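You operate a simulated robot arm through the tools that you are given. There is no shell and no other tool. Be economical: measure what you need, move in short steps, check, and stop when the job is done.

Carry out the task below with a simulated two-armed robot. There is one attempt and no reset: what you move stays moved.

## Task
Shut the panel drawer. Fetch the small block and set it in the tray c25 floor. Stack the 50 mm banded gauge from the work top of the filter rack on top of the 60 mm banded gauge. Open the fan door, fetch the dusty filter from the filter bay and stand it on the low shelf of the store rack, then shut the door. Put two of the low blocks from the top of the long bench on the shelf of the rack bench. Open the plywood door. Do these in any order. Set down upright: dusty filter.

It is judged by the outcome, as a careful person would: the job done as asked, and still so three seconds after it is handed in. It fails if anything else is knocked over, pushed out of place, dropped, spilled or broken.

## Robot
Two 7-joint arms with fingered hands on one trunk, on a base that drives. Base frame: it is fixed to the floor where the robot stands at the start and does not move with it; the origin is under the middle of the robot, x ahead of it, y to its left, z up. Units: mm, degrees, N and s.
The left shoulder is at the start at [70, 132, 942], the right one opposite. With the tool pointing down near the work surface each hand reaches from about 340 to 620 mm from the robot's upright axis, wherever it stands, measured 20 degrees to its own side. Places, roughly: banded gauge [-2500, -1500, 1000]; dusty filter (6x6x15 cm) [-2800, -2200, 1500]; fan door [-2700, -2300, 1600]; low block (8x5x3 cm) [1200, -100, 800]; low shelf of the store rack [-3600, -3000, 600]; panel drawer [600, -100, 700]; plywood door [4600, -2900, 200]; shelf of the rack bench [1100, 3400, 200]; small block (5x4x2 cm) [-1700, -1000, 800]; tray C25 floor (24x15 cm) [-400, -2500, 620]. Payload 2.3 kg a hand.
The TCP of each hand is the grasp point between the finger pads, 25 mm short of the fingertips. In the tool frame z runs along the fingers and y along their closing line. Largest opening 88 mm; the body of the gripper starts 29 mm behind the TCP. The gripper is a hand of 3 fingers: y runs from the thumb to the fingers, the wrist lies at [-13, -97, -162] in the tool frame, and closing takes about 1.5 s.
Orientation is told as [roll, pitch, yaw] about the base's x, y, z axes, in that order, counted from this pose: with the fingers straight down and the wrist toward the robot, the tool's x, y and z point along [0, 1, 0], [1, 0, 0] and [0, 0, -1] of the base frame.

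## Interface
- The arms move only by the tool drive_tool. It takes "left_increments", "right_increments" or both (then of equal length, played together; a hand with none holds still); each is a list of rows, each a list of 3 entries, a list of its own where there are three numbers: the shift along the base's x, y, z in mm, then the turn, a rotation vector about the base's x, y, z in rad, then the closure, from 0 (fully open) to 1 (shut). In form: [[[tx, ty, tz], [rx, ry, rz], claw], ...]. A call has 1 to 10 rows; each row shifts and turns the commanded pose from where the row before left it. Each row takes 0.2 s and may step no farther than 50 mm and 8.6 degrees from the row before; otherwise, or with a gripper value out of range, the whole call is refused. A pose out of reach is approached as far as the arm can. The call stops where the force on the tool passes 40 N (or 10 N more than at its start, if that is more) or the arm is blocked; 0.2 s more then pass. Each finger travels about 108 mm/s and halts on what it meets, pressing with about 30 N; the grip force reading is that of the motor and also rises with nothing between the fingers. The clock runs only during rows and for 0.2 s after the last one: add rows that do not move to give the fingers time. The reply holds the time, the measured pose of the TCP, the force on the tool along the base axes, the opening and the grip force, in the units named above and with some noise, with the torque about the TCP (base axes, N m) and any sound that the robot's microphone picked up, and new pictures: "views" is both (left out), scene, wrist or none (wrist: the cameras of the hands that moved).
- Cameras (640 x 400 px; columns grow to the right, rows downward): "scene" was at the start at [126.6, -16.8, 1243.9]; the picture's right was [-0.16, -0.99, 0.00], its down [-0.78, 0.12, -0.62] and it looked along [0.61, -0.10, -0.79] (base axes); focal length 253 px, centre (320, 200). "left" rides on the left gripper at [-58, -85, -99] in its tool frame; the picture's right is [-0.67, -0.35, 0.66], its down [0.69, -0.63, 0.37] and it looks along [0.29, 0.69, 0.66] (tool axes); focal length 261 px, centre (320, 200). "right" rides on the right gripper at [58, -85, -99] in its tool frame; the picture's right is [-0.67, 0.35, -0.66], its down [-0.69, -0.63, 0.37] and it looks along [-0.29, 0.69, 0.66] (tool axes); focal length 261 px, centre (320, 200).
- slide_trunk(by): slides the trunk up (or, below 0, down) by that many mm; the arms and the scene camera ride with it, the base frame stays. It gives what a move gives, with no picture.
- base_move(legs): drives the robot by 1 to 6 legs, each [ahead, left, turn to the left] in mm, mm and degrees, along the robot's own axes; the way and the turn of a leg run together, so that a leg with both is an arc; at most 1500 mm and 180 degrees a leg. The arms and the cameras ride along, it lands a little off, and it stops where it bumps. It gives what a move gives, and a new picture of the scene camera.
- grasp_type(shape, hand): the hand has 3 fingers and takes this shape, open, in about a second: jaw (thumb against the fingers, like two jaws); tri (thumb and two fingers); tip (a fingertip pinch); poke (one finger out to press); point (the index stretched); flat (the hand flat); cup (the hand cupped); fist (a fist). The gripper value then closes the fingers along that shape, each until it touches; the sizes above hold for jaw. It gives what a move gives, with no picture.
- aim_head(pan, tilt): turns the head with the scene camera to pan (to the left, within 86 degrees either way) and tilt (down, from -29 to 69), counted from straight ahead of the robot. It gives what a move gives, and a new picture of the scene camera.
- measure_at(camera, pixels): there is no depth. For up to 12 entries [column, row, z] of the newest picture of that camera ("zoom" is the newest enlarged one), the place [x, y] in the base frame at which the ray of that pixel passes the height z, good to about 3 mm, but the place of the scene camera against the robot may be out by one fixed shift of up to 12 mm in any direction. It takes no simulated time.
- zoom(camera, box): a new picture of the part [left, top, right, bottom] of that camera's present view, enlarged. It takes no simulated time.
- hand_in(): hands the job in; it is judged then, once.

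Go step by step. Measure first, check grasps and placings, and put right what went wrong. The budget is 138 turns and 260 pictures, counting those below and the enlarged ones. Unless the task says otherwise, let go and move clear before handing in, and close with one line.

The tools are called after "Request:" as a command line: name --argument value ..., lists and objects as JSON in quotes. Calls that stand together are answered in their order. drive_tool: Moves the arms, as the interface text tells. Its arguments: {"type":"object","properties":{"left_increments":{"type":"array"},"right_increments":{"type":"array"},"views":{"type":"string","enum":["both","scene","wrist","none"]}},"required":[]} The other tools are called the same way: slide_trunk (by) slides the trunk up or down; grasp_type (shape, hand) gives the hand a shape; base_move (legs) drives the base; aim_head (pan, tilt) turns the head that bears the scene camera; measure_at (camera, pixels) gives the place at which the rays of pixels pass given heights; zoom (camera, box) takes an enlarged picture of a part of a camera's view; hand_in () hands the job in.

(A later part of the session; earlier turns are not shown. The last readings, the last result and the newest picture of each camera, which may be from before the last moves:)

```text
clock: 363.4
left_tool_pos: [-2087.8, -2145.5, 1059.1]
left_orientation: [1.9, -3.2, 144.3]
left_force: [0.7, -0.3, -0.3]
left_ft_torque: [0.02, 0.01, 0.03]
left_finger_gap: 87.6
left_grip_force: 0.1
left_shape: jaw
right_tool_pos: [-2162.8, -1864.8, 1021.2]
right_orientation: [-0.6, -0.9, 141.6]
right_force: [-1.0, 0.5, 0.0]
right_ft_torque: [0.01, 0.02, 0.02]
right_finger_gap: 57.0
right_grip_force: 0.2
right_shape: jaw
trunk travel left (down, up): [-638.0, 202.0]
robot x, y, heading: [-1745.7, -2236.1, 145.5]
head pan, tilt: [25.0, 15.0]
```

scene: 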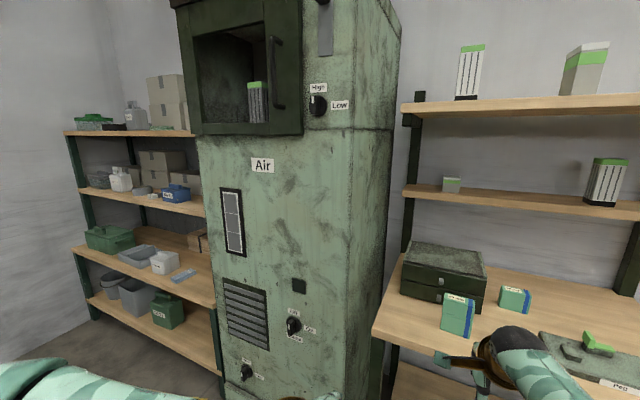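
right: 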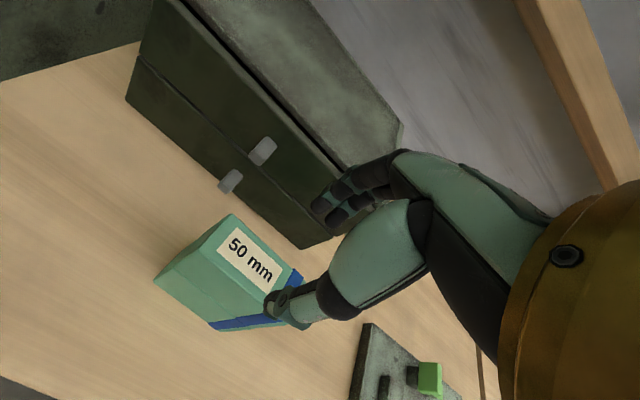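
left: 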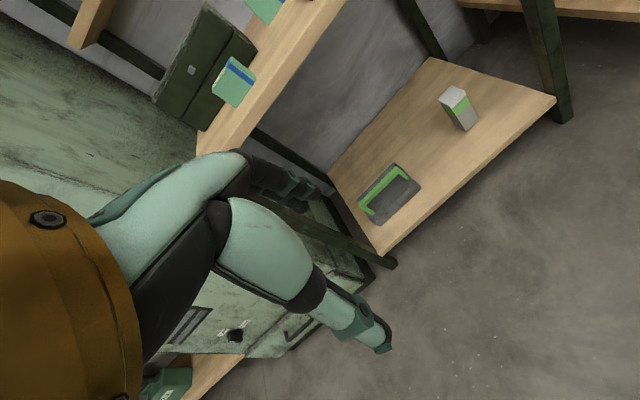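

The 50 stands squarely on the 60. Now the fan door at the top of the tower: move left in front of it and raise the trunk.

Request:
base_move --legs '[[-60, 600, -1]]'

Request:
slide_trunk --by 200

Request:
aim_head --pan 0 --tilt 10

```text
clock: 366.7
left_tool_pos: [-2374.2, -2651.1, 1059.8]
left_orientation: [1.8, -3.1, 143.1]
left_force: [0.4, 0.5, 1.2]
left_ft_torque: [0.0, -0.01, 0.0]
left_finger_gap: 87.8
left_grip_force: 0.0
left_shape: jaw
right_tool_pos: [-2443.4, -2370.3, 1021.3]
right_orientation: [-0.7, -0.8, 140.3]
right_force: [-0.9, 0.4, -0.7]
right_ft_torque: [-0.02, 0.0, -0.04]
right_finger_gap: 56.9
right_grip_force: 0.1
right_shape: jaw
trunk travel left (down, up): [-638.0, 202.0]
robot x, y, heading: [-2033.1, -2748.1, 144.0]
head pan, tilt: [25.0, 15.0]
```

scene: 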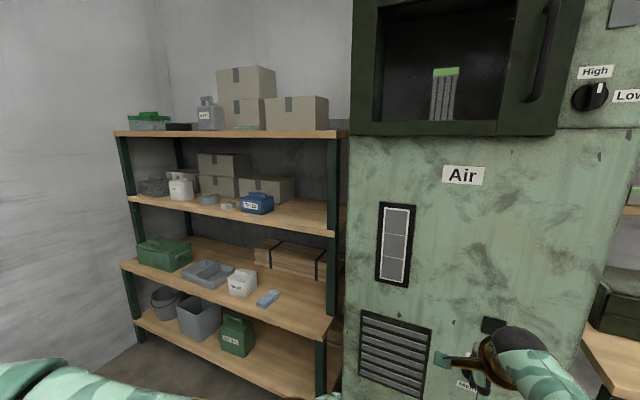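

```text
clock: 368.9
left_tool_pos: [-2375.1, -2652.2, 1258.9]
left_orientation: [1.9, -3.2, 143.2]
left_force: [-0.3, 0.2, 0.0]
left_ft_torque: [0.03, 0.04, 0.0]
left_finger_gap: 87.7
left_grip_force: 0.1
left_shape: jaw
right_tool_pos: [-2442.0, -2370.3, 1221.6]
right_orientation: [-0.6, -0.8, 140.5]
right_force: [0.0, 0.0, -0.4]
right_ft_torque: [-0.01, 0.02, 0.0]
right_finger_gap: 56.9
right_grip_force: 0.2
right_shape: jaw
trunk travel left (down, up): [-838.0, 2.0]
robot x, y, heading: [-2035.3, -2747.0, 144.1]
head pan, tilt: [25.0, 15.0]
```

```text
clock: 369.8
left_tool_pos: [-2374.9, -2652.4, 1258.8]
left_orientation: [1.8, -3.2, 143.1]
left_force: [-0.6, -0.5, -0.4]
left_ft_torque: [-0.02, 0.05, 0.0]
left_finger_gap: 87.8
left_grip_force: 0.0
left_shape: jaw
right_tool_pos: [-2443.6, -2368.5, 1221.4]
right_orientation: [-0.6, -0.7, 140.4]
right_force: [0.7, 0.6, -0.1]
right_ft_torque: [-0.02, -0.03, -0.01]
right_finger_gap: 56.6
right_grip_force: 0.0
right_shape: jaw
trunk travel left (down, up): [-838.0, 2.0]
robot x, y, heading: [-2031.3, -2749.8, 144.3]
head pan, tilt: [0.0, 10.0]
```

scene: 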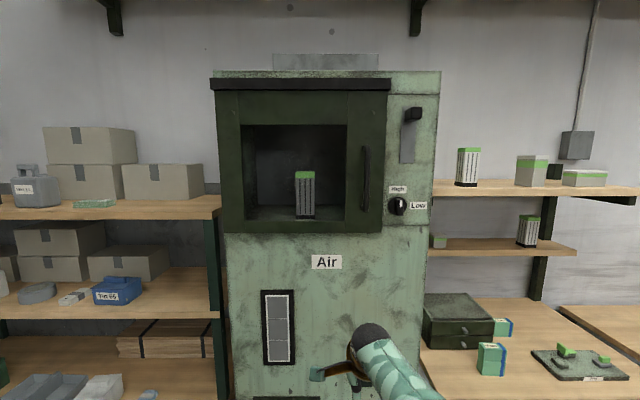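

Request:
zoom --camera "scene" --box '[200, 60, 460, 240]'

Request:
measure_at --camera "scene" --pixels '[[367, 150, 1650], [367, 150, 1620], [367, 210, 1500], [305, 216, 1450], [305, 216, 1480], [305, 216, 1500], [228, 233, 1450], [382, 230, 1450]]'

```text
2.22 times, centred on (330, 150) of scene
```

zoom: 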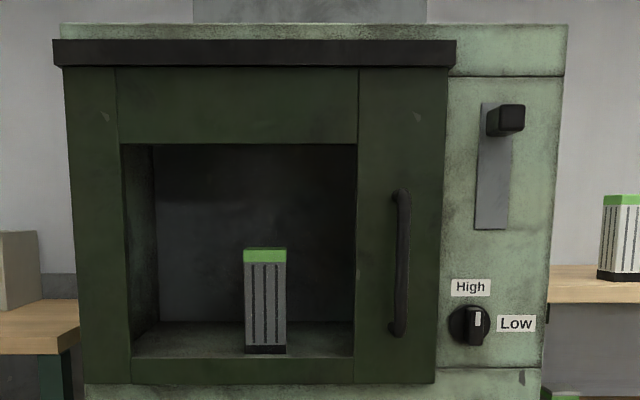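

```text
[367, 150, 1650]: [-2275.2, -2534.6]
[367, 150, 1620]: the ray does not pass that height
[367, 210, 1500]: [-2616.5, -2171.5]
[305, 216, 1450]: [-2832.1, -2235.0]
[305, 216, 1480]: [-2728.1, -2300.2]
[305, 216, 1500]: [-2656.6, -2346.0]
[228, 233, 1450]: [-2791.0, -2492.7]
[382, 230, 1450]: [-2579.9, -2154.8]
```

The door has a vertical handle on the right at (367,178), so its hinge is on the left. I'll shift right ~210 so the left hand faces the handle, and pitch that hand to point forward while raising it.

Request:
base_move --legs '[[0, -210, 0]]'

Request:
drive_tool --left_increments '[[[-10, 7, 18], [0.0875, 0.122, 0], 0], [[-10, 7, 18], [0.0875, 0.122, 0], 0], [[-10, 7, 18], [0.0875, 0.122, 0], 0], [[-10, 7, 18], [0.0875, 0.122, 0], 0], [[-10, 7, 18], [0.0875, 0.122, 0], 0], [[-10, 7, 18], [0.0875, 0.122, 0], 0], [[-10, 7, 18], [0.0875, 0.122, 0], 0], [[-10, 7, 18], [0.0875, 0.122, 0], 0], [[-10, 7, 18], [0.0875, 0.122, 0], 0], [[-10, 7, 18], [0.0875, 0.122, 0], 0]]' --views "scene"

```text
clock: 371.4
left_tool_pos: [-2254.1, -2485.8, 1258.2]
left_orientation: [1.5, -3.1, 143.6]
left_force: [-0.6, -0.2, -0.1]
left_ft_torque: [0.01, 0.0, -0.05]
left_finger_gap: 88.1
left_grip_force: 0.2
left_shape: jaw
right_tool_pos: [-2325.1, -2203.2, 1221.6]
right_orientation: [-0.9, -0.9, 141.0]
right_force: [0.4, -0.7, 0.0]
right_ft_torque: [0.03, -0.02, -0.02]
right_finger_gap: 56.6
right_grip_force: 0.0
right_shape: jaw
trunk travel left (down, up): [-838.0, 2.0]
robot x, y, heading: [-1908.5, -2575.9, 144.6]
head pan, tilt: [0.0, 10.0]
```

scene: 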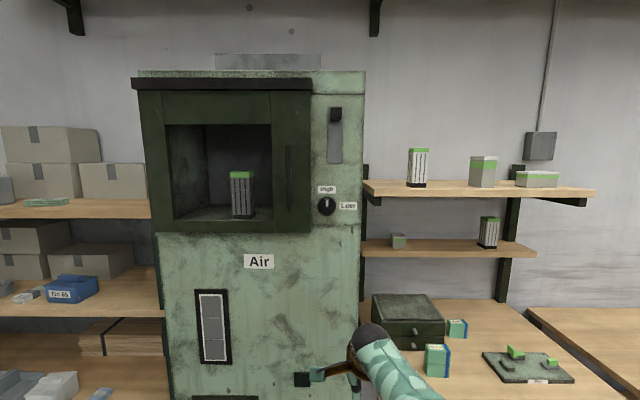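

```text
clock: 373.6
left_tool_pos: [-2347.3, -2397.2, 1432.3]
left_orientation: [44.0, -88.9, 102.3]
left_force: [0.7, 0.4, -1.1]
left_ft_torque: [0.02, 0.03, 0.0]
left_finger_gap: 87.9
left_grip_force: 0.1
left_shape: jaw
left hand out of reach, approached as far as the arm can: row 9, 10
right_tool_pos: [-2321.6, -2196.4, 1220.5]
right_orientation: [-0.5, -0.7, 141.0]
right_force: [-0.5, 0.6, 0.9]
right_ft_torque: [-0.01, -0.01, 0.01]
right_finger_gap: 56.9
right_grip_force: 0.1
right_shape: jaw
trunk travel left (down, up): [-838.0, 2.0]
robot x, y, heading: [-1911.2, -2576.1, 144.7]
head pan, tilt: [0.0, 10.0]
```

scene: 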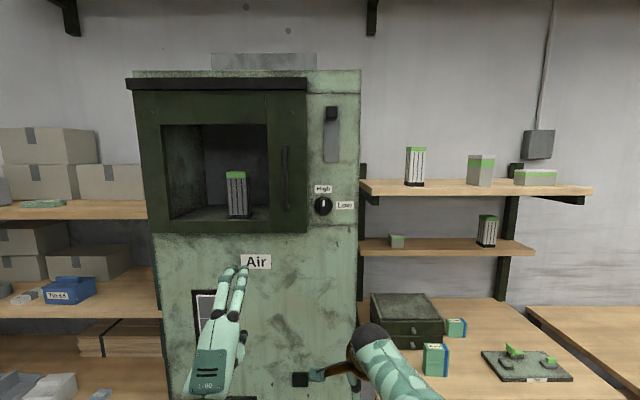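

The hand points forward now. Rolling it +86° about its pointing axis so the fingers close sideways on the vertical bar.

Request:
drive_tool --left_increments '[[[0, 0, 6], [-0.1224, 0.0867, 0], 0], [[0, 0, 6], [-0.1224, 0.0867, 0], 0], [[0, 0, 6], [-0.1224, 0.0867, 0], 0], [[0, 0, 6], [-0.1224, 0.0867, 0], 0], [[0, 0, 6], [-0.1224, 0.0867, 0], 0], [[0, 0, 6], [-0.1224, 0.0867, 0], 0], [[0, 0, 6], [-0.1224, 0.0867, 0], 0], [[0, 0, 6], [-0.1224, 0.0867, 0], 0], [[0, 0, 6], [-0.1224, 0.0867, 0], 0], [[0, 0, 6], [-0.1224, 0.0867, 0], 0]]' --views "both"

```text
clock: 375.9
left_tool_pos: [-2326.5, -2371.5, 1435.9]
left_orientation: [89.5, -74.0, 58.3]
left_force: [0.1, 0.4, -0.2]
left_ft_torque: [0.0, 0.02, -0.01]
left_finger_gap: 87.9
left_grip_force: 0.1
left_shape: jaw
left hand out of reach, approached as far as the arm can: row 1, 2, 3, 4, 5, 6, 7, 8, 9, 10
right_tool_pos: [-2321.6, -2201.2, 1221.0]
right_orientation: [-0.6, -0.9, 141.0]
right_force: [-0.1, -0.5, -0.1]
right_ft_torque: [0.01, 0.0, 0.01]
right_finger_gap: 56.9
right_grip_force: 0.0
right_shape: jaw
trunk travel left (down, up): [-838.0, 2.0]
robot x, y, heading: [-1910.2, -2571.7, 144.5]
head pan, tilt: [0.0, 10.0]
```

scene: 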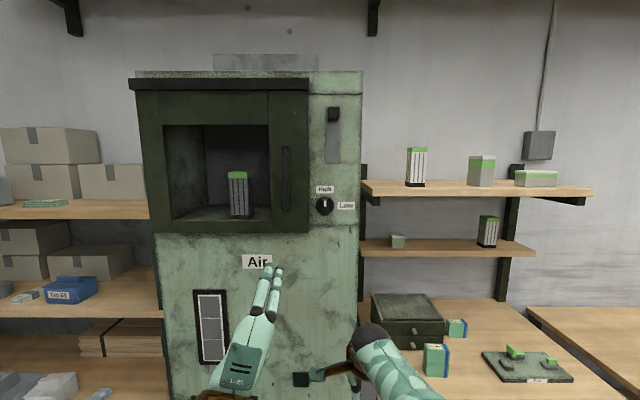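
left: 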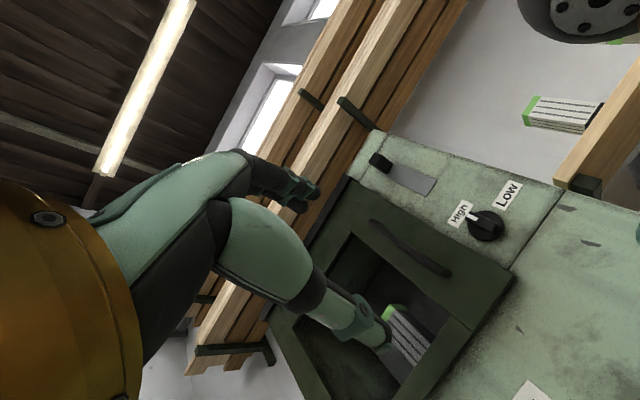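

The left hand can't roll at this height. The right hand, pointing left with thumb in front and fingers behind the bar, suits better. First folding the left hand back to neutral and lower.

Request:
drive_tool --left_increments '[[[4, -3, -5], [0.114, -0.081, 0], 0], [[4, -3, -10], [0.08, -0.17, 0], 0], [[8, -6, -20], [-0.0875, -0.122, 0], 0], [[8, -6, -20], [-0.0875, -0.122, 0], 0], [[8, -6, -25], [-0.0875, -0.122, 0], 0], [[8, -6, -25], [-0.0875, -0.122, 0], 0], [[8, -6, -25], [-0.0875, -0.122, 0], 0], [[8, -6, -25], [-0.0875, -0.122, 0], 0], [[8, -6, -25], [-0.0875, -0.122, 0], 0], [[8, -6, -25], [-0.0875, -0.122, 0], 0]]' --views "none"

```text
refused: row 2 steps farther than a row can; nothing moved
```

Request:
drive_tool --left_increments '[[[4, -3, -5], [0.114, -0.081, 0], 0], [[4, -3, -10], [0.023, -0.145, 0], 0], [[8, -6, -20], [-0.0875, -0.122, 0], 0], [[8, -6, -20], [-0.0875, -0.122, 0], 0], [[8, -6, -25], [-0.0875, -0.122, 0], 0], [[8, -6, -25], [-0.0875, -0.122, 0], 0], [[8, -6, -25], [-0.0875, -0.122, 0], 0], [[8, -6, -25], [-0.0875, -0.122, 0], 0], [[8, -6, -25], [-0.0875, -0.122, 0], 0], [[8, -6, -25], [-0.0875, -0.122, 0], 0]]' --right_increments '[[[0, 0, 0], [0, 0, 0], 0], [[0, 0, 0], [0, 0, 0], 0], [[0, 0, 20], [-0.1224, 0.0867, 0], 0], [[0, 0, 20], [-0.1224, 0.0867, 0], 0], [[0, 0, 20], [-0.1224, 0.0867, 0], 0], [[0, 0, 20], [-0.1224, 0.0867, 0], 0], [[0, 0, 20], [-0.1224, 0.0867, 0], 0], [[0, 0, 20], [-0.1224, 0.0867, 0], 0], [[0, 0, 20], [-0.1224, 0.0867, 0], 0], [[0, 0, 20], [-0.1224, 0.0867, 0], 0]]' --views "both"

```text
clock: 378.1
left_tool_pos: [-2252.9, -2424.8, 1231.0]
left_orientation: [3.6, -14.0, 142.0]
left_force: [-0.2, -0.2, 0.5]
left_ft_torque: [0.01, 0.04, 0.01]
left_finger_gap: 87.7
left_grip_force: 0.1
left_shape: jaw
right_tool_pos: [-2318.0, -2201.5, 1383.7]
right_orientation: [68.2, 3.2, 142.6]
right_force: [-0.2, 0.4, 0.6]
right_ft_torque: [-0.03, -0.02, -0.02]
right_finger_gap: 87.8
right_grip_force: 0.0
right_shape: jaw
trunk travel left (down, up): [-838.0, 2.0]
robot x, y, heading: [-1911.3, -2575.9, 144.6]
head pan, tilt: [0.0, 10.0]
```

scene: 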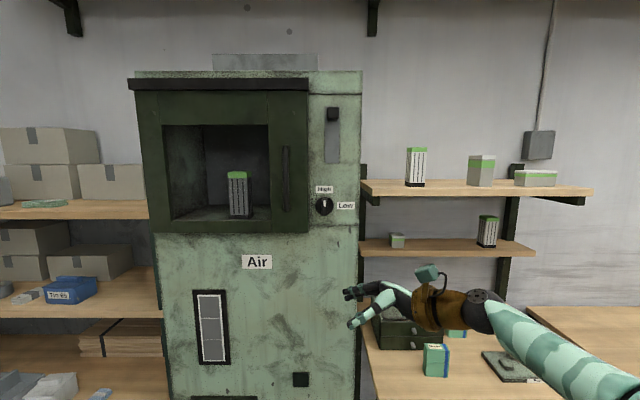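
right: 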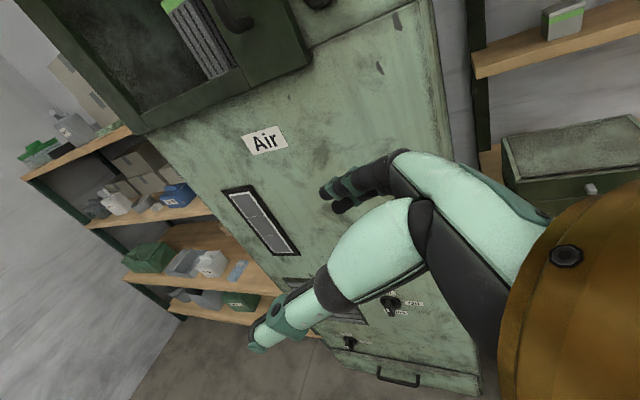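
left: 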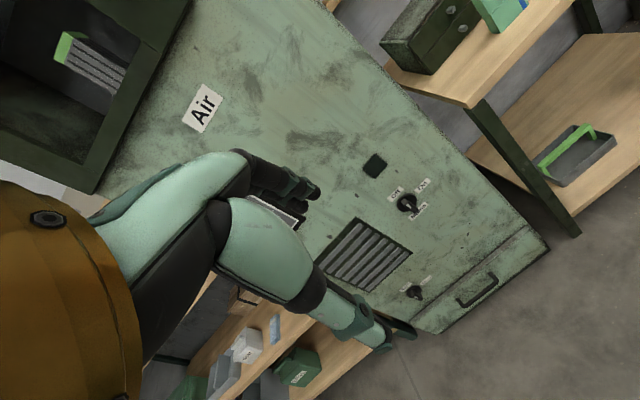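

The right hand orients well. Triangulating handle from this view against the earlier one.

Request:
zoom --camera "scene" --box '[230, 130, 330, 240]'

Request:
measure_at --camera "scene" --pixels '[[287, 210, 1500], [287, 210, 1450], [287, 210, 1420], [307, 231, 1450], [307, 231, 1400], [307, 231, 1370], [155, 233, 1400], [239, 218, 1450], [239, 218, 1400]]'

```text
3.64 times, centred on (280, 185) of scene
```

zoom: 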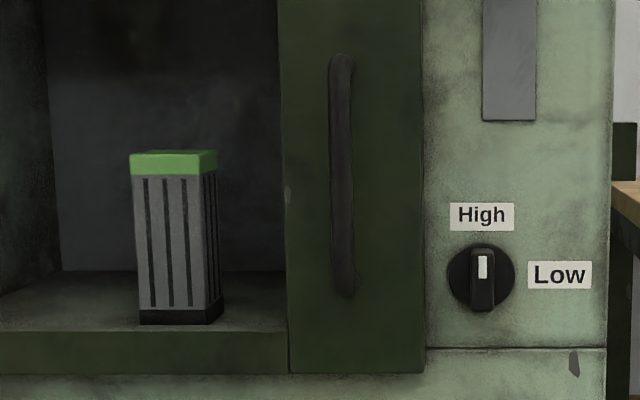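

```text
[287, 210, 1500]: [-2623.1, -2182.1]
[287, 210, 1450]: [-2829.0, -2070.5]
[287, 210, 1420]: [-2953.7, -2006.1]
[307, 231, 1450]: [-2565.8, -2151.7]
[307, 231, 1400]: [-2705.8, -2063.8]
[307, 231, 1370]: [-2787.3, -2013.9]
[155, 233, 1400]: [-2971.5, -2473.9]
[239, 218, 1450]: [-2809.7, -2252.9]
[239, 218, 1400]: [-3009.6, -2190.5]
```

Triangulated: handle bar at about (-2592,-2201), z 1508–1668, ~45 mm proud of the door. I finish the right hand's roll, raise it to ~1560 and shift it right, then move the base into place.

Request:
drive_tool --right_increments '[[[6.5, 9.1, 22], [-0.1044, 0.074, 0], 0], [[6.5, 9.1, 22], [-0.1044, 0.074, 0], 0], [[6.5, 9.1, 22], [-0.1044, 0.074, 0], 0], [[6.5, 9.1, 22], [0, 0, 0], 0], [[6.5, 9.1, 22], [0, 0, 0], 0], [[6.5, 9.1, 22], [0, 0, 0], 0], [[6.5, 9.1, 22], [0, 0, 0], 0], [[6.5, 9.1, 22], [0, 0, 0], 0]]' --views "none"

Request:
base_move --legs '[[120, 187, 0]]'

Request:
aim_head --pan -5 --tilt 8

```text
clock: 379.9
left_tool_pos: [-2253.9, -2425.8, 1231.3]
left_orientation: [3.7, -14.2, 142.0]
left_force: [-0.3, 0.4, -0.2]
left_ft_torque: [-0.02, -0.04, 0.02]
left_finger_gap: 87.7
left_grip_force: 0.0
left_shape: jaw
right_tool_pos: [-2256.3, -2168.8, 1532.1]
right_orientation: [90.2, 3.6, 143.8]
right_force: [-0.3, -0.7, -0.3]
right_ft_torque: [0.04, -0.01, 0.0]
right_finger_gap: 87.7
right_grip_force: 0.0
right_shape: jaw
right hand out of reach, approached as far as the arm can: row 6, 7, 8
trunk travel left (down, up): [-838.0, 2.0]
robot x, y, heading: [-1909.2, -2575.8, 144.6]
head pan, tilt: [0.0, 10.0]
```

```text
clock: 381.6
left_tool_pos: [-2457.3, -2506.1, 1230.9]
left_orientation: [3.8, -14.2, 142.4]
left_force: [0.5, -0.3, -0.1]
left_ft_torque: [-0.05, 0.02, 0.02]
left_finger_gap: 88.0
left_grip_force: 0.0
left_shape: jaw
right_tool_pos: [-2461.5, -2249.5, 1532.0]
right_orientation: [90.3, 3.6, 144.2]
right_force: [-0.2, 0.0, 0.1]
right_ft_torque: [0.01, -0.01, 0.02]
right_finger_gap: 87.6
right_grip_force: 0.0
right_shape: jaw
trunk travel left (down, up): [-838.0, 2.0]
robot x, y, heading: [-2115.2, -2655.7, 145.0]
head pan, tilt: [0.0, 10.0]
```

scene: 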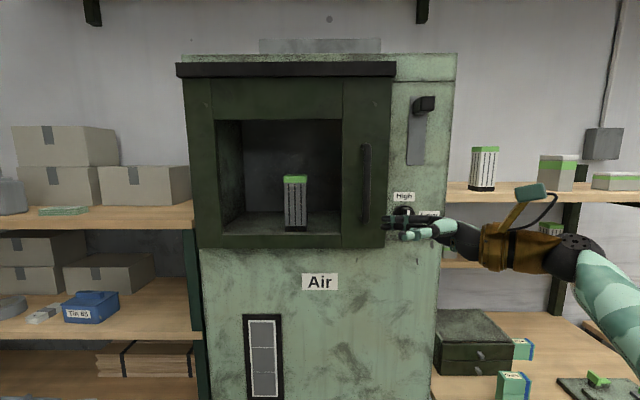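

```text
clock: 382.2
left_tool_pos: [-2460.4, -2509.3, 1231.5]
left_orientation: [3.5, -14.2, 142.3]
left_force: [0.5, 0.1, -0.1]
left_ft_torque: [0.0, 0.02, 0.0]
left_finger_gap: 87.7
left_grip_force: 0.0
left_shape: jaw
right_tool_pos: [-2464.3, -2249.8, 1531.4]
right_orientation: [90.1, 3.7, 144.2]
right_force: [0.7, 0.2, 0.3]
right_ft_torque: [-0.02, 0.01, 0.04]
right_finger_gap: 88.0
right_grip_force: 0.1
right_shape: jaw
trunk travel left (down, up): [-838.0, 2.0]
robot x, y, heading: [-2114.9, -2652.0, 145.0]
head pan, tilt: [-5.0, 8.0]
```

scene: 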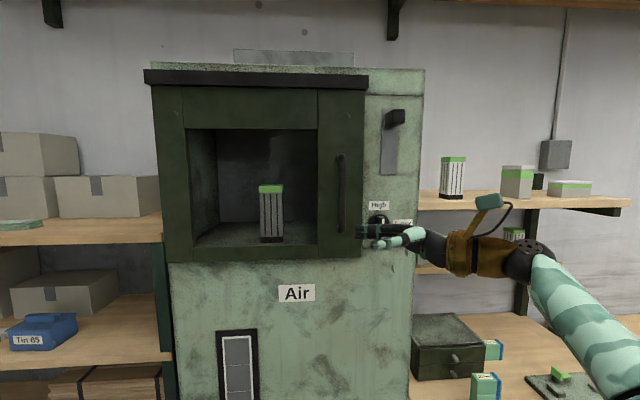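

Hand is well posed just right of the handle. Move it right 40 with half-closed fingers and look through its camera.

Request:
drive_tool --right_increments '[[[11, 16, 8], [0, 0, 0], 0.5], [[11, 16, 8], [0, 0, 0], 0.5], [[0, 0, 0], [0, 0, 0], 0.5]]' --views "both"

```text
clock: 383.0
left_tool_pos: [-2459.4, -2509.3, 1231.5]
left_orientation: [3.5, -14.2, 142.2]
left_force: [0.1, -0.5, 0.3]
left_ft_torque: [-0.01, -0.02, 0.02]
left_finger_gap: 88.0
left_grip_force: 0.0
left_shape: jaw
right_tool_pos: [-2438.1, -2236.6, 1537.1]
right_orientation: [90.0, 3.7, 144.3]
right_force: [0.5, 0.9, -0.2]
right_ft_torque: [0.02, 0.0, -0.05]
right_finger_gap: 44.4
right_grip_force: 0.0
right_shape: jaw
right hand out of reach, approached as far as the arm can: row 1, 2
trunk travel left (down, up): [-838.0, 2.0]
robot x, y, heading: [-2111.9, -2658.6, 144.8]
head pan, tilt: [-5.0, 8.0]
```

scene: 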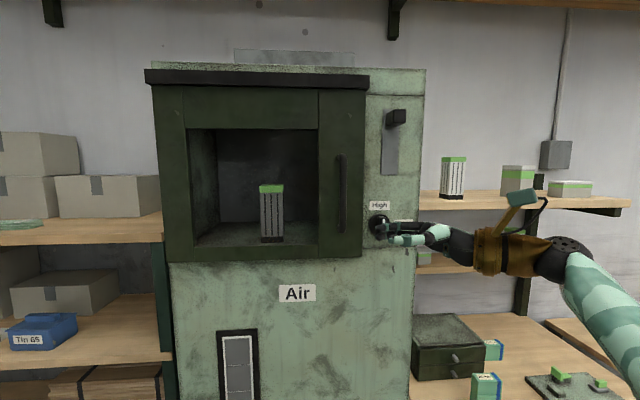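
right: 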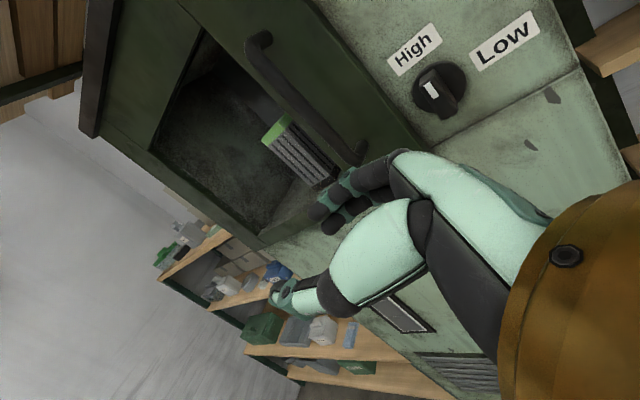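

Request:
measure_at --camera "right" --pixels '[[352, 146, 1500], [352, 146, 1520], [352, 146, 1540], [256, 42, 1640], [256, 42, 1660], [256, 42, 1680]]'

Request:
measure_at --camera "scene" --pixels '[[342, 230, 1500], [342, 230, 1520], [342, 230, 1540]]'

```text
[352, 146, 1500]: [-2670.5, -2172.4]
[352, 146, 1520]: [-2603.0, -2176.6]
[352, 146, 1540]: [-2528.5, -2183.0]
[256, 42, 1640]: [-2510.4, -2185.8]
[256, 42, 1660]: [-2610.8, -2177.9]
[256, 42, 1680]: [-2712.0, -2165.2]
```

```text
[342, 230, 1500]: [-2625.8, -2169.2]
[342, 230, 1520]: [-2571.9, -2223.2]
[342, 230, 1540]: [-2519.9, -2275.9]
```

Handle bar is at about (-2601,-2184). Driving 110 ahead (hand stays right of the bar), then checking through the wrist camera.

Request:
base_move --legs '[[110, 0, 0]]'

Request:
drive_tool --right_increments '[[[-17, 12, 6], [0, 0, 0], 0.5], [[-17, 12, 6], [0, 0, 0], 0.5]]' --views "both"

```text
clock: 384.2
left_tool_pos: [-2543.9, -2449.5, 1233.3]
left_orientation: [3.6, -14.4, 142.2]
left_force: [0.1, -0.2, 0.0]
left_ft_torque: [-0.03, -0.01, -0.03]
left_finger_gap: 87.8
left_grip_force: 0.0
left_shape: jaw
right_tool_pos: [-2519.9, -2178.2, 1541.8]
right_orientation: [90.0, 3.4, 144.1]
right_force: [0.5, 0.4, 0.1]
right_ft_torque: [-0.04, -0.01, -0.01]
right_finger_gap: 44.2
right_grip_force: 0.0
right_shape: jaw
trunk travel left (down, up): [-838.0, 2.0]
robot x, y, heading: [-2205.7, -2594.8, 144.7]
head pan, tilt: [-5.0, 8.0]
```

scene: 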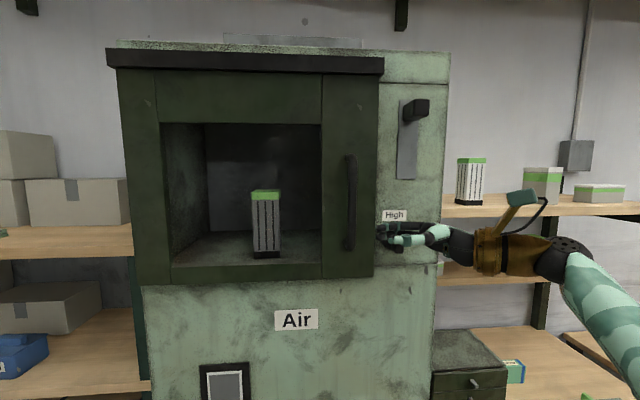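

```text
clock: 384.8
left_tool_pos: [-2547.7, -2446.7, 1231.6]
left_orientation: [3.6, -14.3, 142.2]
left_force: [-0.3, -0.5, 0.4]
left_ft_torque: [-0.01, -0.02, 0.03]
left_finger_gap: 87.8
left_grip_force: 0.0
left_shape: jaw
right_tool_pos: [-2529.1, -2177.2, 1537.1]
right_orientation: [90.2, 3.5, 144.1]
right_force: [0.6, -0.8, 1.3]
right_ft_torque: [-0.01, -0.01, -0.01]
right_finger_gap: 44.2
right_grip_force: 0.0
right_shape: jaw
right hand out of reach, approached as far as the arm can: row 1, 2
trunk travel left (down, up): [-838.0, 2.0]
robot x, y, heading: [-2204.1, -2593.3, 144.5]
head pan, tilt: [-5.0, 8.0]
```

scene: 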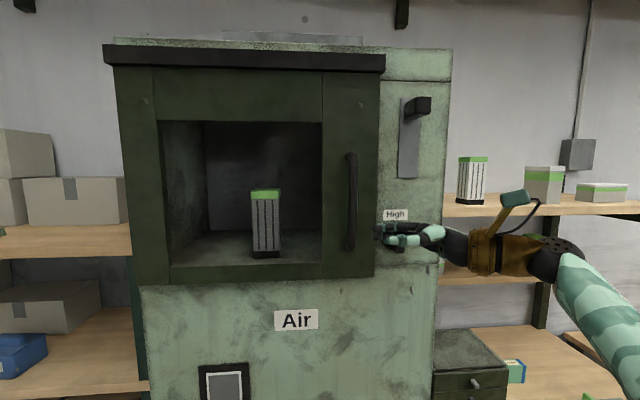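
right: 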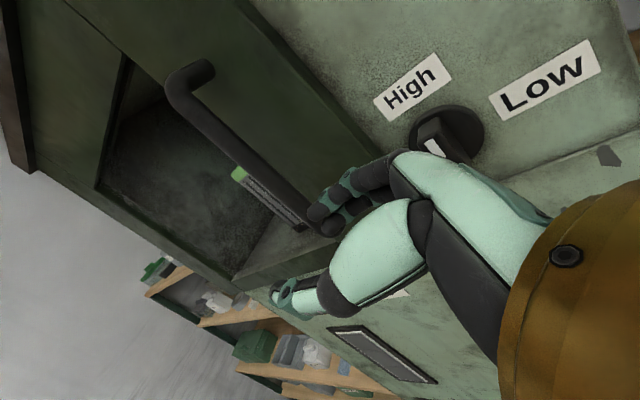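

Request:
measure_at --camera "right" --pixels '[[184, 78, 1650], [184, 78, 1660], [184, 78, 1670], [230, 140, 1600], [230, 140, 1590], [285, 203, 1530], [285, 203, 1540]]'

```text
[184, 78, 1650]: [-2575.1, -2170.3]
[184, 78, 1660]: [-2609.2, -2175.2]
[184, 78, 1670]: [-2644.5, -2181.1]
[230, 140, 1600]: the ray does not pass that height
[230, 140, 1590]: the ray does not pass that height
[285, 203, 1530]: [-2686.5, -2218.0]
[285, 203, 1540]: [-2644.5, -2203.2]
```

Request:
measure_at --camera "scene" --pixels '[[350, 246, 1500], [350, 246, 1515], [350, 246, 1530], [377, 235, 1537], [352, 156, 1670], [352, 156, 1680]]'

Request:
zoom --camera "scene" --box '[320, 140, 440, 290]'

```text
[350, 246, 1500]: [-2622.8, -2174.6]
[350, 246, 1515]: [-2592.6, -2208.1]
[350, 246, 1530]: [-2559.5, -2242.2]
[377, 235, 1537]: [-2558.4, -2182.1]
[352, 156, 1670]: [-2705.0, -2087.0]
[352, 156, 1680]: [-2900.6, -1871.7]
```

```text
2.67 times, centred on (380, 215) of scene
```

zoom: 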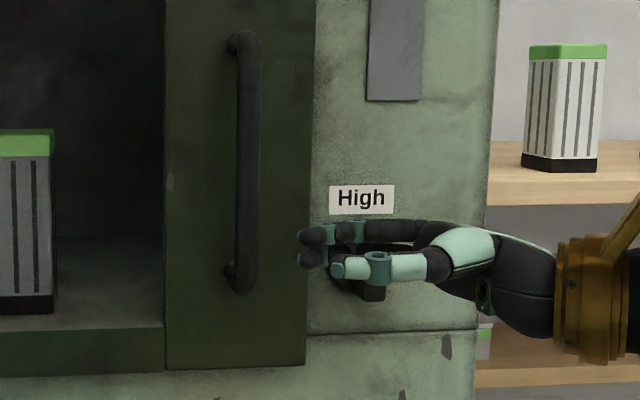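

Bar ≈ (-2605,-2190). Advancing by base 54 mm so finger plane straddles the bar line, then checking.

Request:
base_move --legs '[[54, 0, 0]]'

Request:
drive_tool --right_increments '[[[0, 0, 0], [0, 0, 0], 0.5]]' --views "wrist"

Request:
zoom --camera "scene" --box '[320, 140, 440, 290]'

```text
clock: 385.7
left_tool_pos: [-2587.2, -2417.7, 1232.9]
left_orientation: [3.6, -14.5, 142.2]
left_force: [-0.2, -0.7, -0.3]
left_ft_torque: [0.0, 0.02, 0.0]
left_finger_gap: 87.8
left_grip_force: 0.0
left_shape: jaw
right_tool_pos: [-2567.7, -2148.0, 1539.9]
right_orientation: [90.1, 3.3, 143.9]
right_force: [6.9, -3.7, 5.0]
right_ft_torque: [0.25, -0.04, -0.16]
right_finger_gap: 42.4
right_grip_force: 0.0
right_shape: jaw
trunk travel left (down, up): [-838.0, 2.0]
robot x, y, heading: [-2250.1, -2561.1, 144.9]
head pan, tilt: [-5.0, 8.0]
```

scene: 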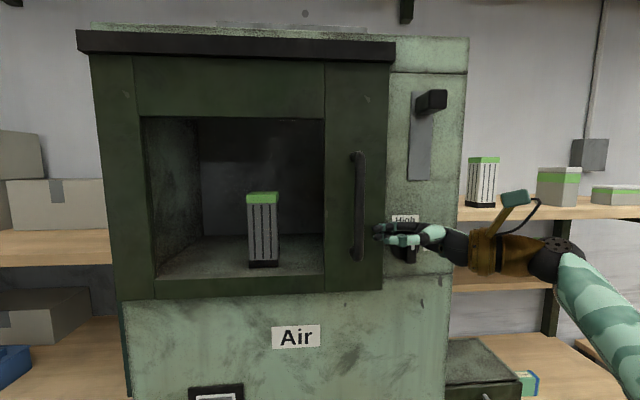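

```text
clock: 386.1
left_tool_pos: [-2587.5, -2417.0, 1232.5]
left_orientation: [3.6, -14.6, 142.1]
left_force: [0.2, 0.2, 0.0]
left_ft_torque: [-0.05, -0.02, 0.01]
left_finger_gap: 88.1
left_grip_force: 0.1
left_shape: jaw
right_tool_pos: [-2568.4, -2150.0, 1539.2]
right_orientation: [90.1, 3.3, 144.0]
right_force: [5.7, -4.0, 4.0]
right_ft_torque: [0.12, -0.05, -0.12]
right_finger_gap: 42.0
right_grip_force: 0.1
right_shape: jaw
trunk travel left (down, up): [-838.0, 2.0]
robot x, y, heading: [-2249.3, -2563.4, 145.1]
head pan, tilt: [-5.0, 8.0]
```

right: 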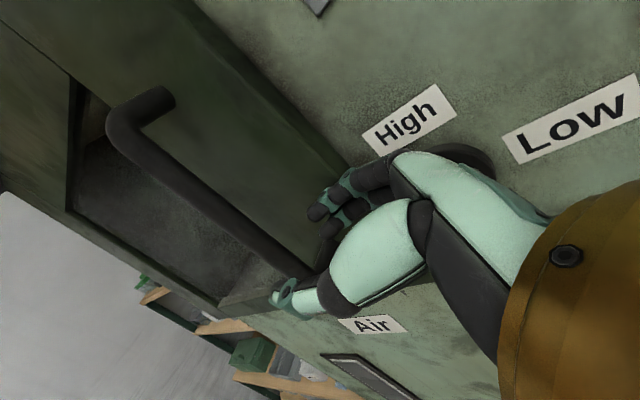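

```text
2.67 times, centred on (380, 215) of scene
```

zoom: 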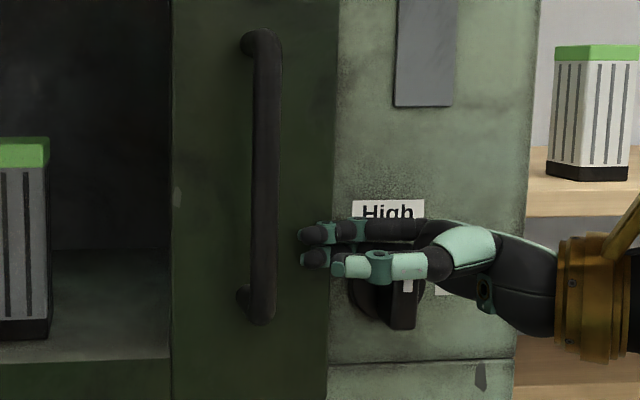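

Fingers just touch the door face (8 N); the bar lies between thumb and finger planes. Easing back 8 mm and sliding left ~50 to take the bar.

Request:
drive_tool --right_increments '[[[6.5, -4.7, 0], [0, 0, 0], 0.5], [[-9, -13, 0], [0, 0, 0], 0.5], [[-9, -13, 0], [0, 0, 0], 0.5], [[-8, -11, 0], [0, 0, 0], 0.5]]' --views "both"

Request:
zoom --camera "scene" --box '[320, 140, 440, 290]'

```text
clock: 387.1
left_tool_pos: [-2589.8, -2417.7, 1232.7]
left_orientation: [3.6, -14.4, 142.2]
left_force: [0.4, 0.4, -0.3]
left_ft_torque: [0.0, -0.01, -0.03]
left_finger_gap: 87.8
left_grip_force: 0.1
left_shape: jaw
right_tool_pos: [-2591.5, -2189.8, 1538.9]
right_orientation: [90.2, 3.4, 144.2]
right_force: [2.5, -5.2, 0.4]
right_ft_torque: [-0.06, -0.02, -0.03]
right_finger_gap: 42.4
right_grip_force: 0.0
right_shape: jaw
trunk travel left (down, up): [-838.0, 2.0]
robot x, y, heading: [-2248.7, -2561.0, 144.4]
head pan, tilt: [-5.0, 8.0]
```

scene: 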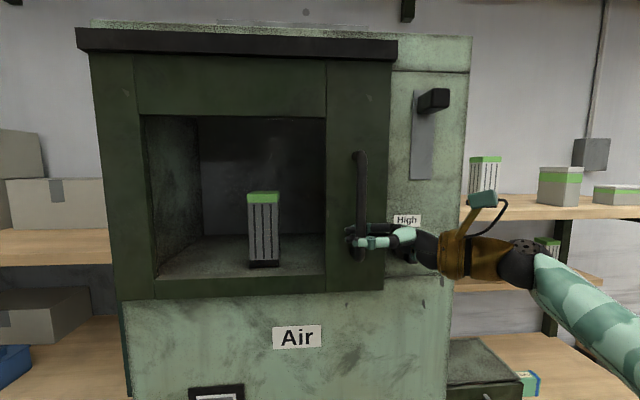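
right: 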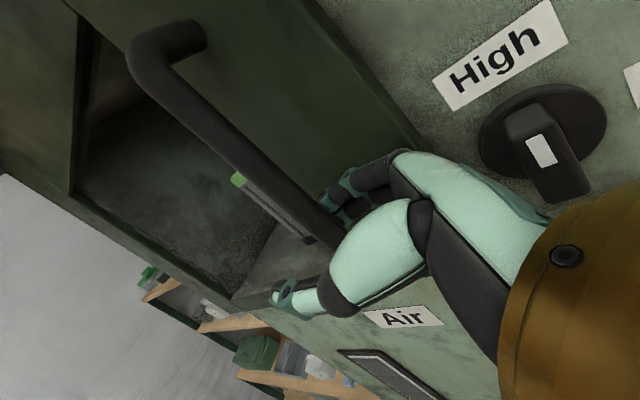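

```text
2.67 times, centred on (380, 215) of scene
```

zoom: 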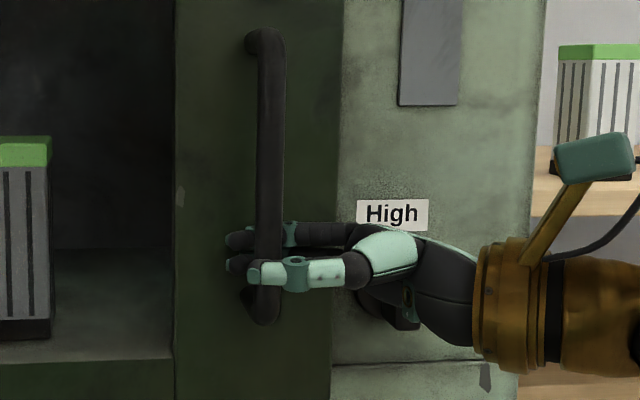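

Fingers are behind the bar and the thumb in front. Closing, then pulling a little.

Request:
drive_tool --right_increments '[[[0, 0, 0], [0, 0, 0], 1], [[0, 0, 0], [0, 0, 0], 1], [[0, 0, 0], [0, 0, 0], 1], [[0, 0, 0], [0, 0, 0], 1], [[10, -7, 0], [0, 0, -0.02], 1], [[12, -9, 0], [0, 0, -0.04], 1], [[12, -9, 0], [0, 0, -0.04], 1]]' --views "both"

```text
clock: 388.7
left_tool_pos: [-2598.6, -2422.0, 1231.5]
left_orientation: [3.1, -14.3, 142.3]
left_force: [-0.2, 0.1, 0.9]
left_ft_torque: [-0.02, -0.02, 0.02]
left_finger_gap: 87.9
left_grip_force: 0.1
left_shape: jaw
right_tool_pos: [-2564.9, -2221.3, 1537.8]
right_orientation: [89.7, 3.6, 138.3]
right_force: [-8.6, -8.0, 7.1]
right_ft_torque: [-0.01, 0.06, 0.1]
right_finger_gap: 1.8
right_grip_force: 30.0
right_shape: jaw
trunk travel left (down, up): [-838.0, 2.0]
robot x, y, heading: [-2248.4, -2566.6, 144.7]
head pan, tilt: [-5.0, 8.0]
```

scene: 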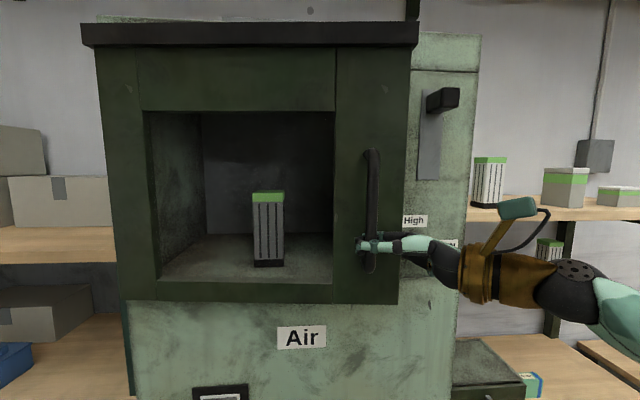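
right: 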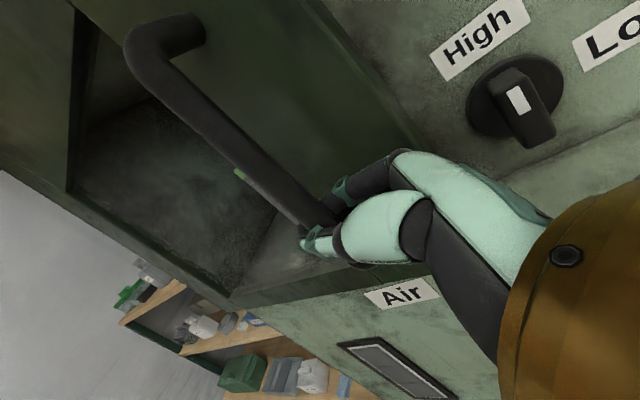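

The door is moving (handle gripped, low force). I'll swing it by driving the base on an arc about the hinge (≈(-2830,-2468)), 12° first.

Request:
base_move --legs '[[-54, 111, -12]]'

```text
clock: 390.0
left_tool_pos: [-2597.9, -2470.6, 1230.3]
left_orientation: [2.9, -14.1, 130.1]
left_force: [0.0, -0.3, 0.3]
left_ft_torque: [-0.03, 0.02, -0.01]
left_finger_gap: 87.7
left_grip_force: 0.0
left_shape: jaw
right_tool_pos: [-2525.1, -2280.7, 1536.5]
right_orientation: [89.5, 3.6, 126.2]
right_force: [-13.6, -8.5, 7.8]
right_ft_torque: [-0.01, 0.1, 0.2]
right_finger_gap: 1.5
right_grip_force: 29.9
right_shape: jaw
trunk travel left (down, up): [-838.0, 2.0]
robot x, y, heading: [-2283.0, -2680.4, 132.5]
head pan, tilt: [-5.0, 8.0]
```

scene: 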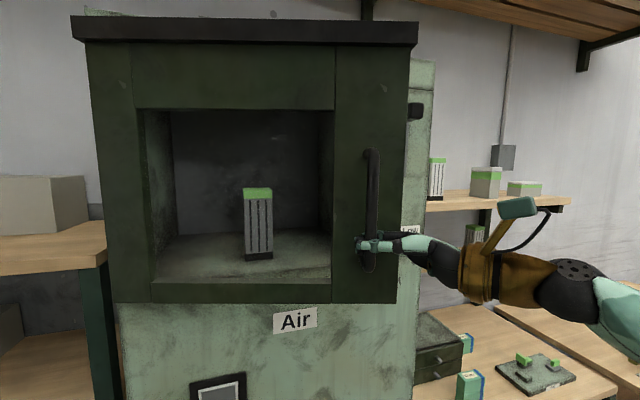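

The door follows nicely at ~16 N. Continuing three more 12° arcs.

Request:
base_move --legs '[[-54, 111, -12], [-54, 111, -12], [-54, 111, -12]]'

```text
clock: 392.9
left_tool_pos: [-2643.7, -2607.8, 1231.1]
left_orientation: [3.2, -14.3, 95.1]
left_force: [-0.2, -0.3, -0.5]
left_ft_torque: [-0.02, 0.01, 0.0]
left_finger_gap: 87.9
left_grip_force: 0.0
left_shape: jaw
right_tool_pos: [-2474.6, -2495.8, 1539.0]
right_orientation: [89.8, 3.4, 91.1]
right_force: [-10.0, 1.0, 5.2]
right_ft_torque: [-0.02, 0.04, 0.13]
right_finger_gap: 1.6
right_grip_force: 29.8
right_shape: jaw
trunk travel left (down, up): [-838.0, 2.0]
robot x, y, heading: [-2511.4, -2960.5, 97.3]
head pan, tilt: [-5.0, 8.0]
```

scene: 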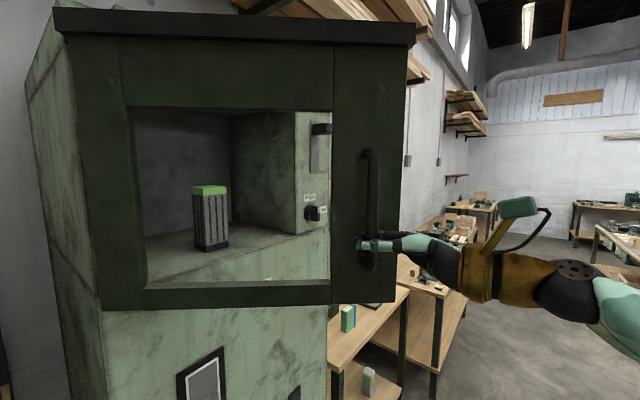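

Door ~50° open. Two more arcs.

Request:
base_move --legs '[[-54, 111, -12], [-54, 111, -12], [-40, 83, -9]]'

```text
clock: 395.8
left_tool_pos: [-2740.8, -2689.3, 1230.0]
left_orientation: [3.1, -14.1, 61.4]
left_force: [-0.2, -0.3, 0.7]
left_ft_torque: [-0.02, 0.01, 0.05]
left_finger_gap: 87.7
left_grip_force: 0.0
left_shape: jaw
right_tool_pos: [-2538.1, -2691.8, 1537.0]
right_orientation: [89.8, 3.5, 57.5]
right_force: [-9.3, 5.9, 1.5]
right_ft_torque: [-0.03, 0.08, 0.21]
right_finger_gap: 1.5
right_grip_force: 30.3
right_shape: jaw
trunk travel left (down, up): [-838.0, 2.0]
robot x, y, heading: [-2829.0, -3061.5, 63.9]
head pan, tilt: [-5.0, 8.0]
```

scene: 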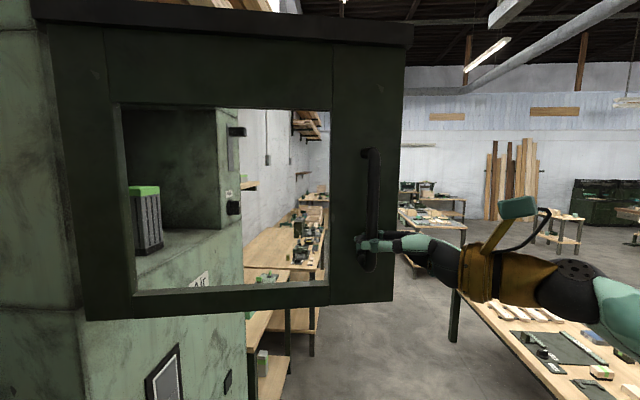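

The door stands ~87° open. Releasing the bar: open, slide the hand off to the right, and back away.

Request:
drive_tool --right_increments '[[[0, 0, 0], [0, 0, 0], 0.5], [[0, 0, 0], [0, 0, 0], 0.5], [[0, 0, 0], [0, 0, 0], 0.5], [[18, -9, 0], [0, 0, 0], 0.5], [[18, -9, 0], [0, 0, 0], 0.5], [[18, -9, 0], [0, 0, 0], 0.5], [[10, -5, -10], [0, 0, 0], 0.5]]' --views "wrist"

```text
clock: 397.4
left_tool_pos: [-2735.8, -2695.9, 1231.1]
left_orientation: [3.6, -14.2, 61.3]
left_force: [-0.9, 0.6, 0.2]
left_ft_torque: [-0.02, -0.01, 0.03]
left_finger_gap: 87.6
left_grip_force: 0.1
left_shape: jaw
right_tool_pos: [-2464.0, -2729.5, 1525.8]
right_orientation: [90.3, 3.4, 57.5]
right_force: [-0.5, 0.6, 0.4]
right_ft_torque: [-0.01, 0.0, 0.02]
right_finger_gap: 43.8
right_grip_force: 0.1
right_shape: jaw
trunk travel left (down, up): [-838.0, 2.0]
robot x, y, heading: [-2828.1, -3062.5, 63.9]
head pan, tilt: [-5.0, 8.0]
```

right: 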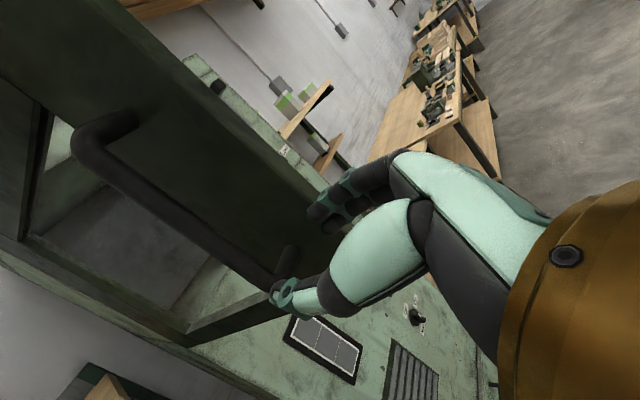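

The hand is clear of the bar. I'll slide right 620 (past the open door's edge), then turn back to face the tower.

Request:
base_move --legs '[[-30, -620, 0], [0, 0, 80.5]]'

Request:
aim_head --pan -15 --tilt 12

```text
clock: 404.3
left_tool_pos: [-2631.2, -3206.8, 1231.3]
left_orientation: [3.6, -14.1, 141.8]
left_force: [-0.5, -0.1, 0.6]
left_ft_torque: [-0.01, 0.03, -0.01]
left_finger_gap: 87.8
left_grip_force: 0.0
left_shape: jaw
right_tool_pos: [-2553.8, -2943.4, 1525.9]
right_orientation: [90.2, 3.5, 138.0]
right_force: [-0.6, -0.8, -0.3]
right_ft_torque: [0.01, 0.0, -0.04]
right_finger_gap: 43.8
right_grip_force: 0.0
right_shape: jaw
trunk travel left (down, up): [-838.0, 2.0]
robot x, y, heading: [-2289.0, -3357.9, 144.4]
head pan, tilt: [-5.0, 8.0]
```

scene: 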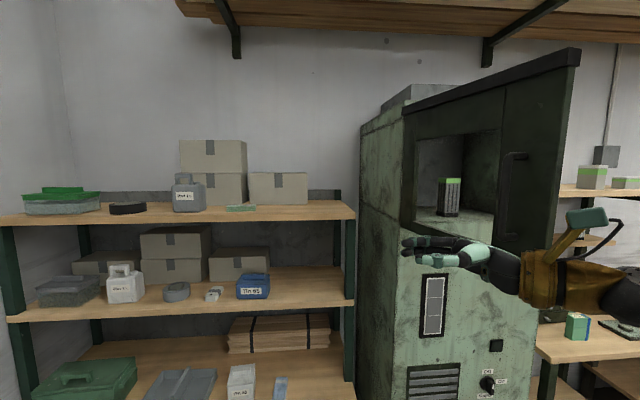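

```text
clock: 405.0
left_tool_pos: [-2631.0, -3206.7, 1230.1]
left_orientation: [3.7, -14.2, 141.8]
left_force: [0.4, 0.5, -0.8]
left_ft_torque: [0.0, -0.02, -0.01]
left_finger_gap: 87.8
left_grip_force: 0.0
left_shape: jaw
right_tool_pos: [-2553.9, -2945.0, 1526.8]
right_orientation: [90.3, 3.5, 137.9]
right_force: [0.0, -0.7, 0.9]
right_ft_torque: [-0.02, -0.01, -0.01]
right_finger_gap: 43.8
right_grip_force: 0.0
right_shape: jaw
trunk travel left (down, up): [-838.0, 2.0]
robot x, y, heading: [-2288.2, -3360.4, 144.5]
head pan, tilt: [-15.0, 12.0]
```

scene: 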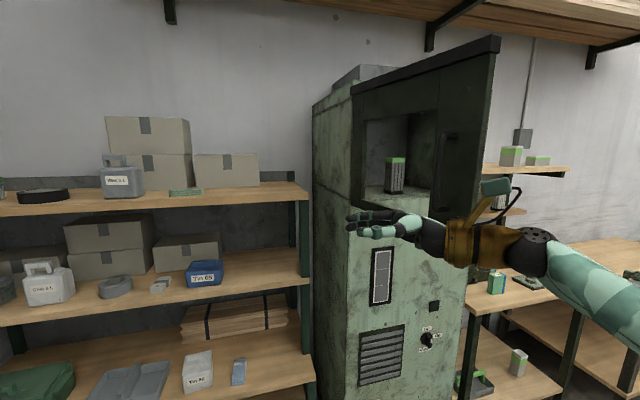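

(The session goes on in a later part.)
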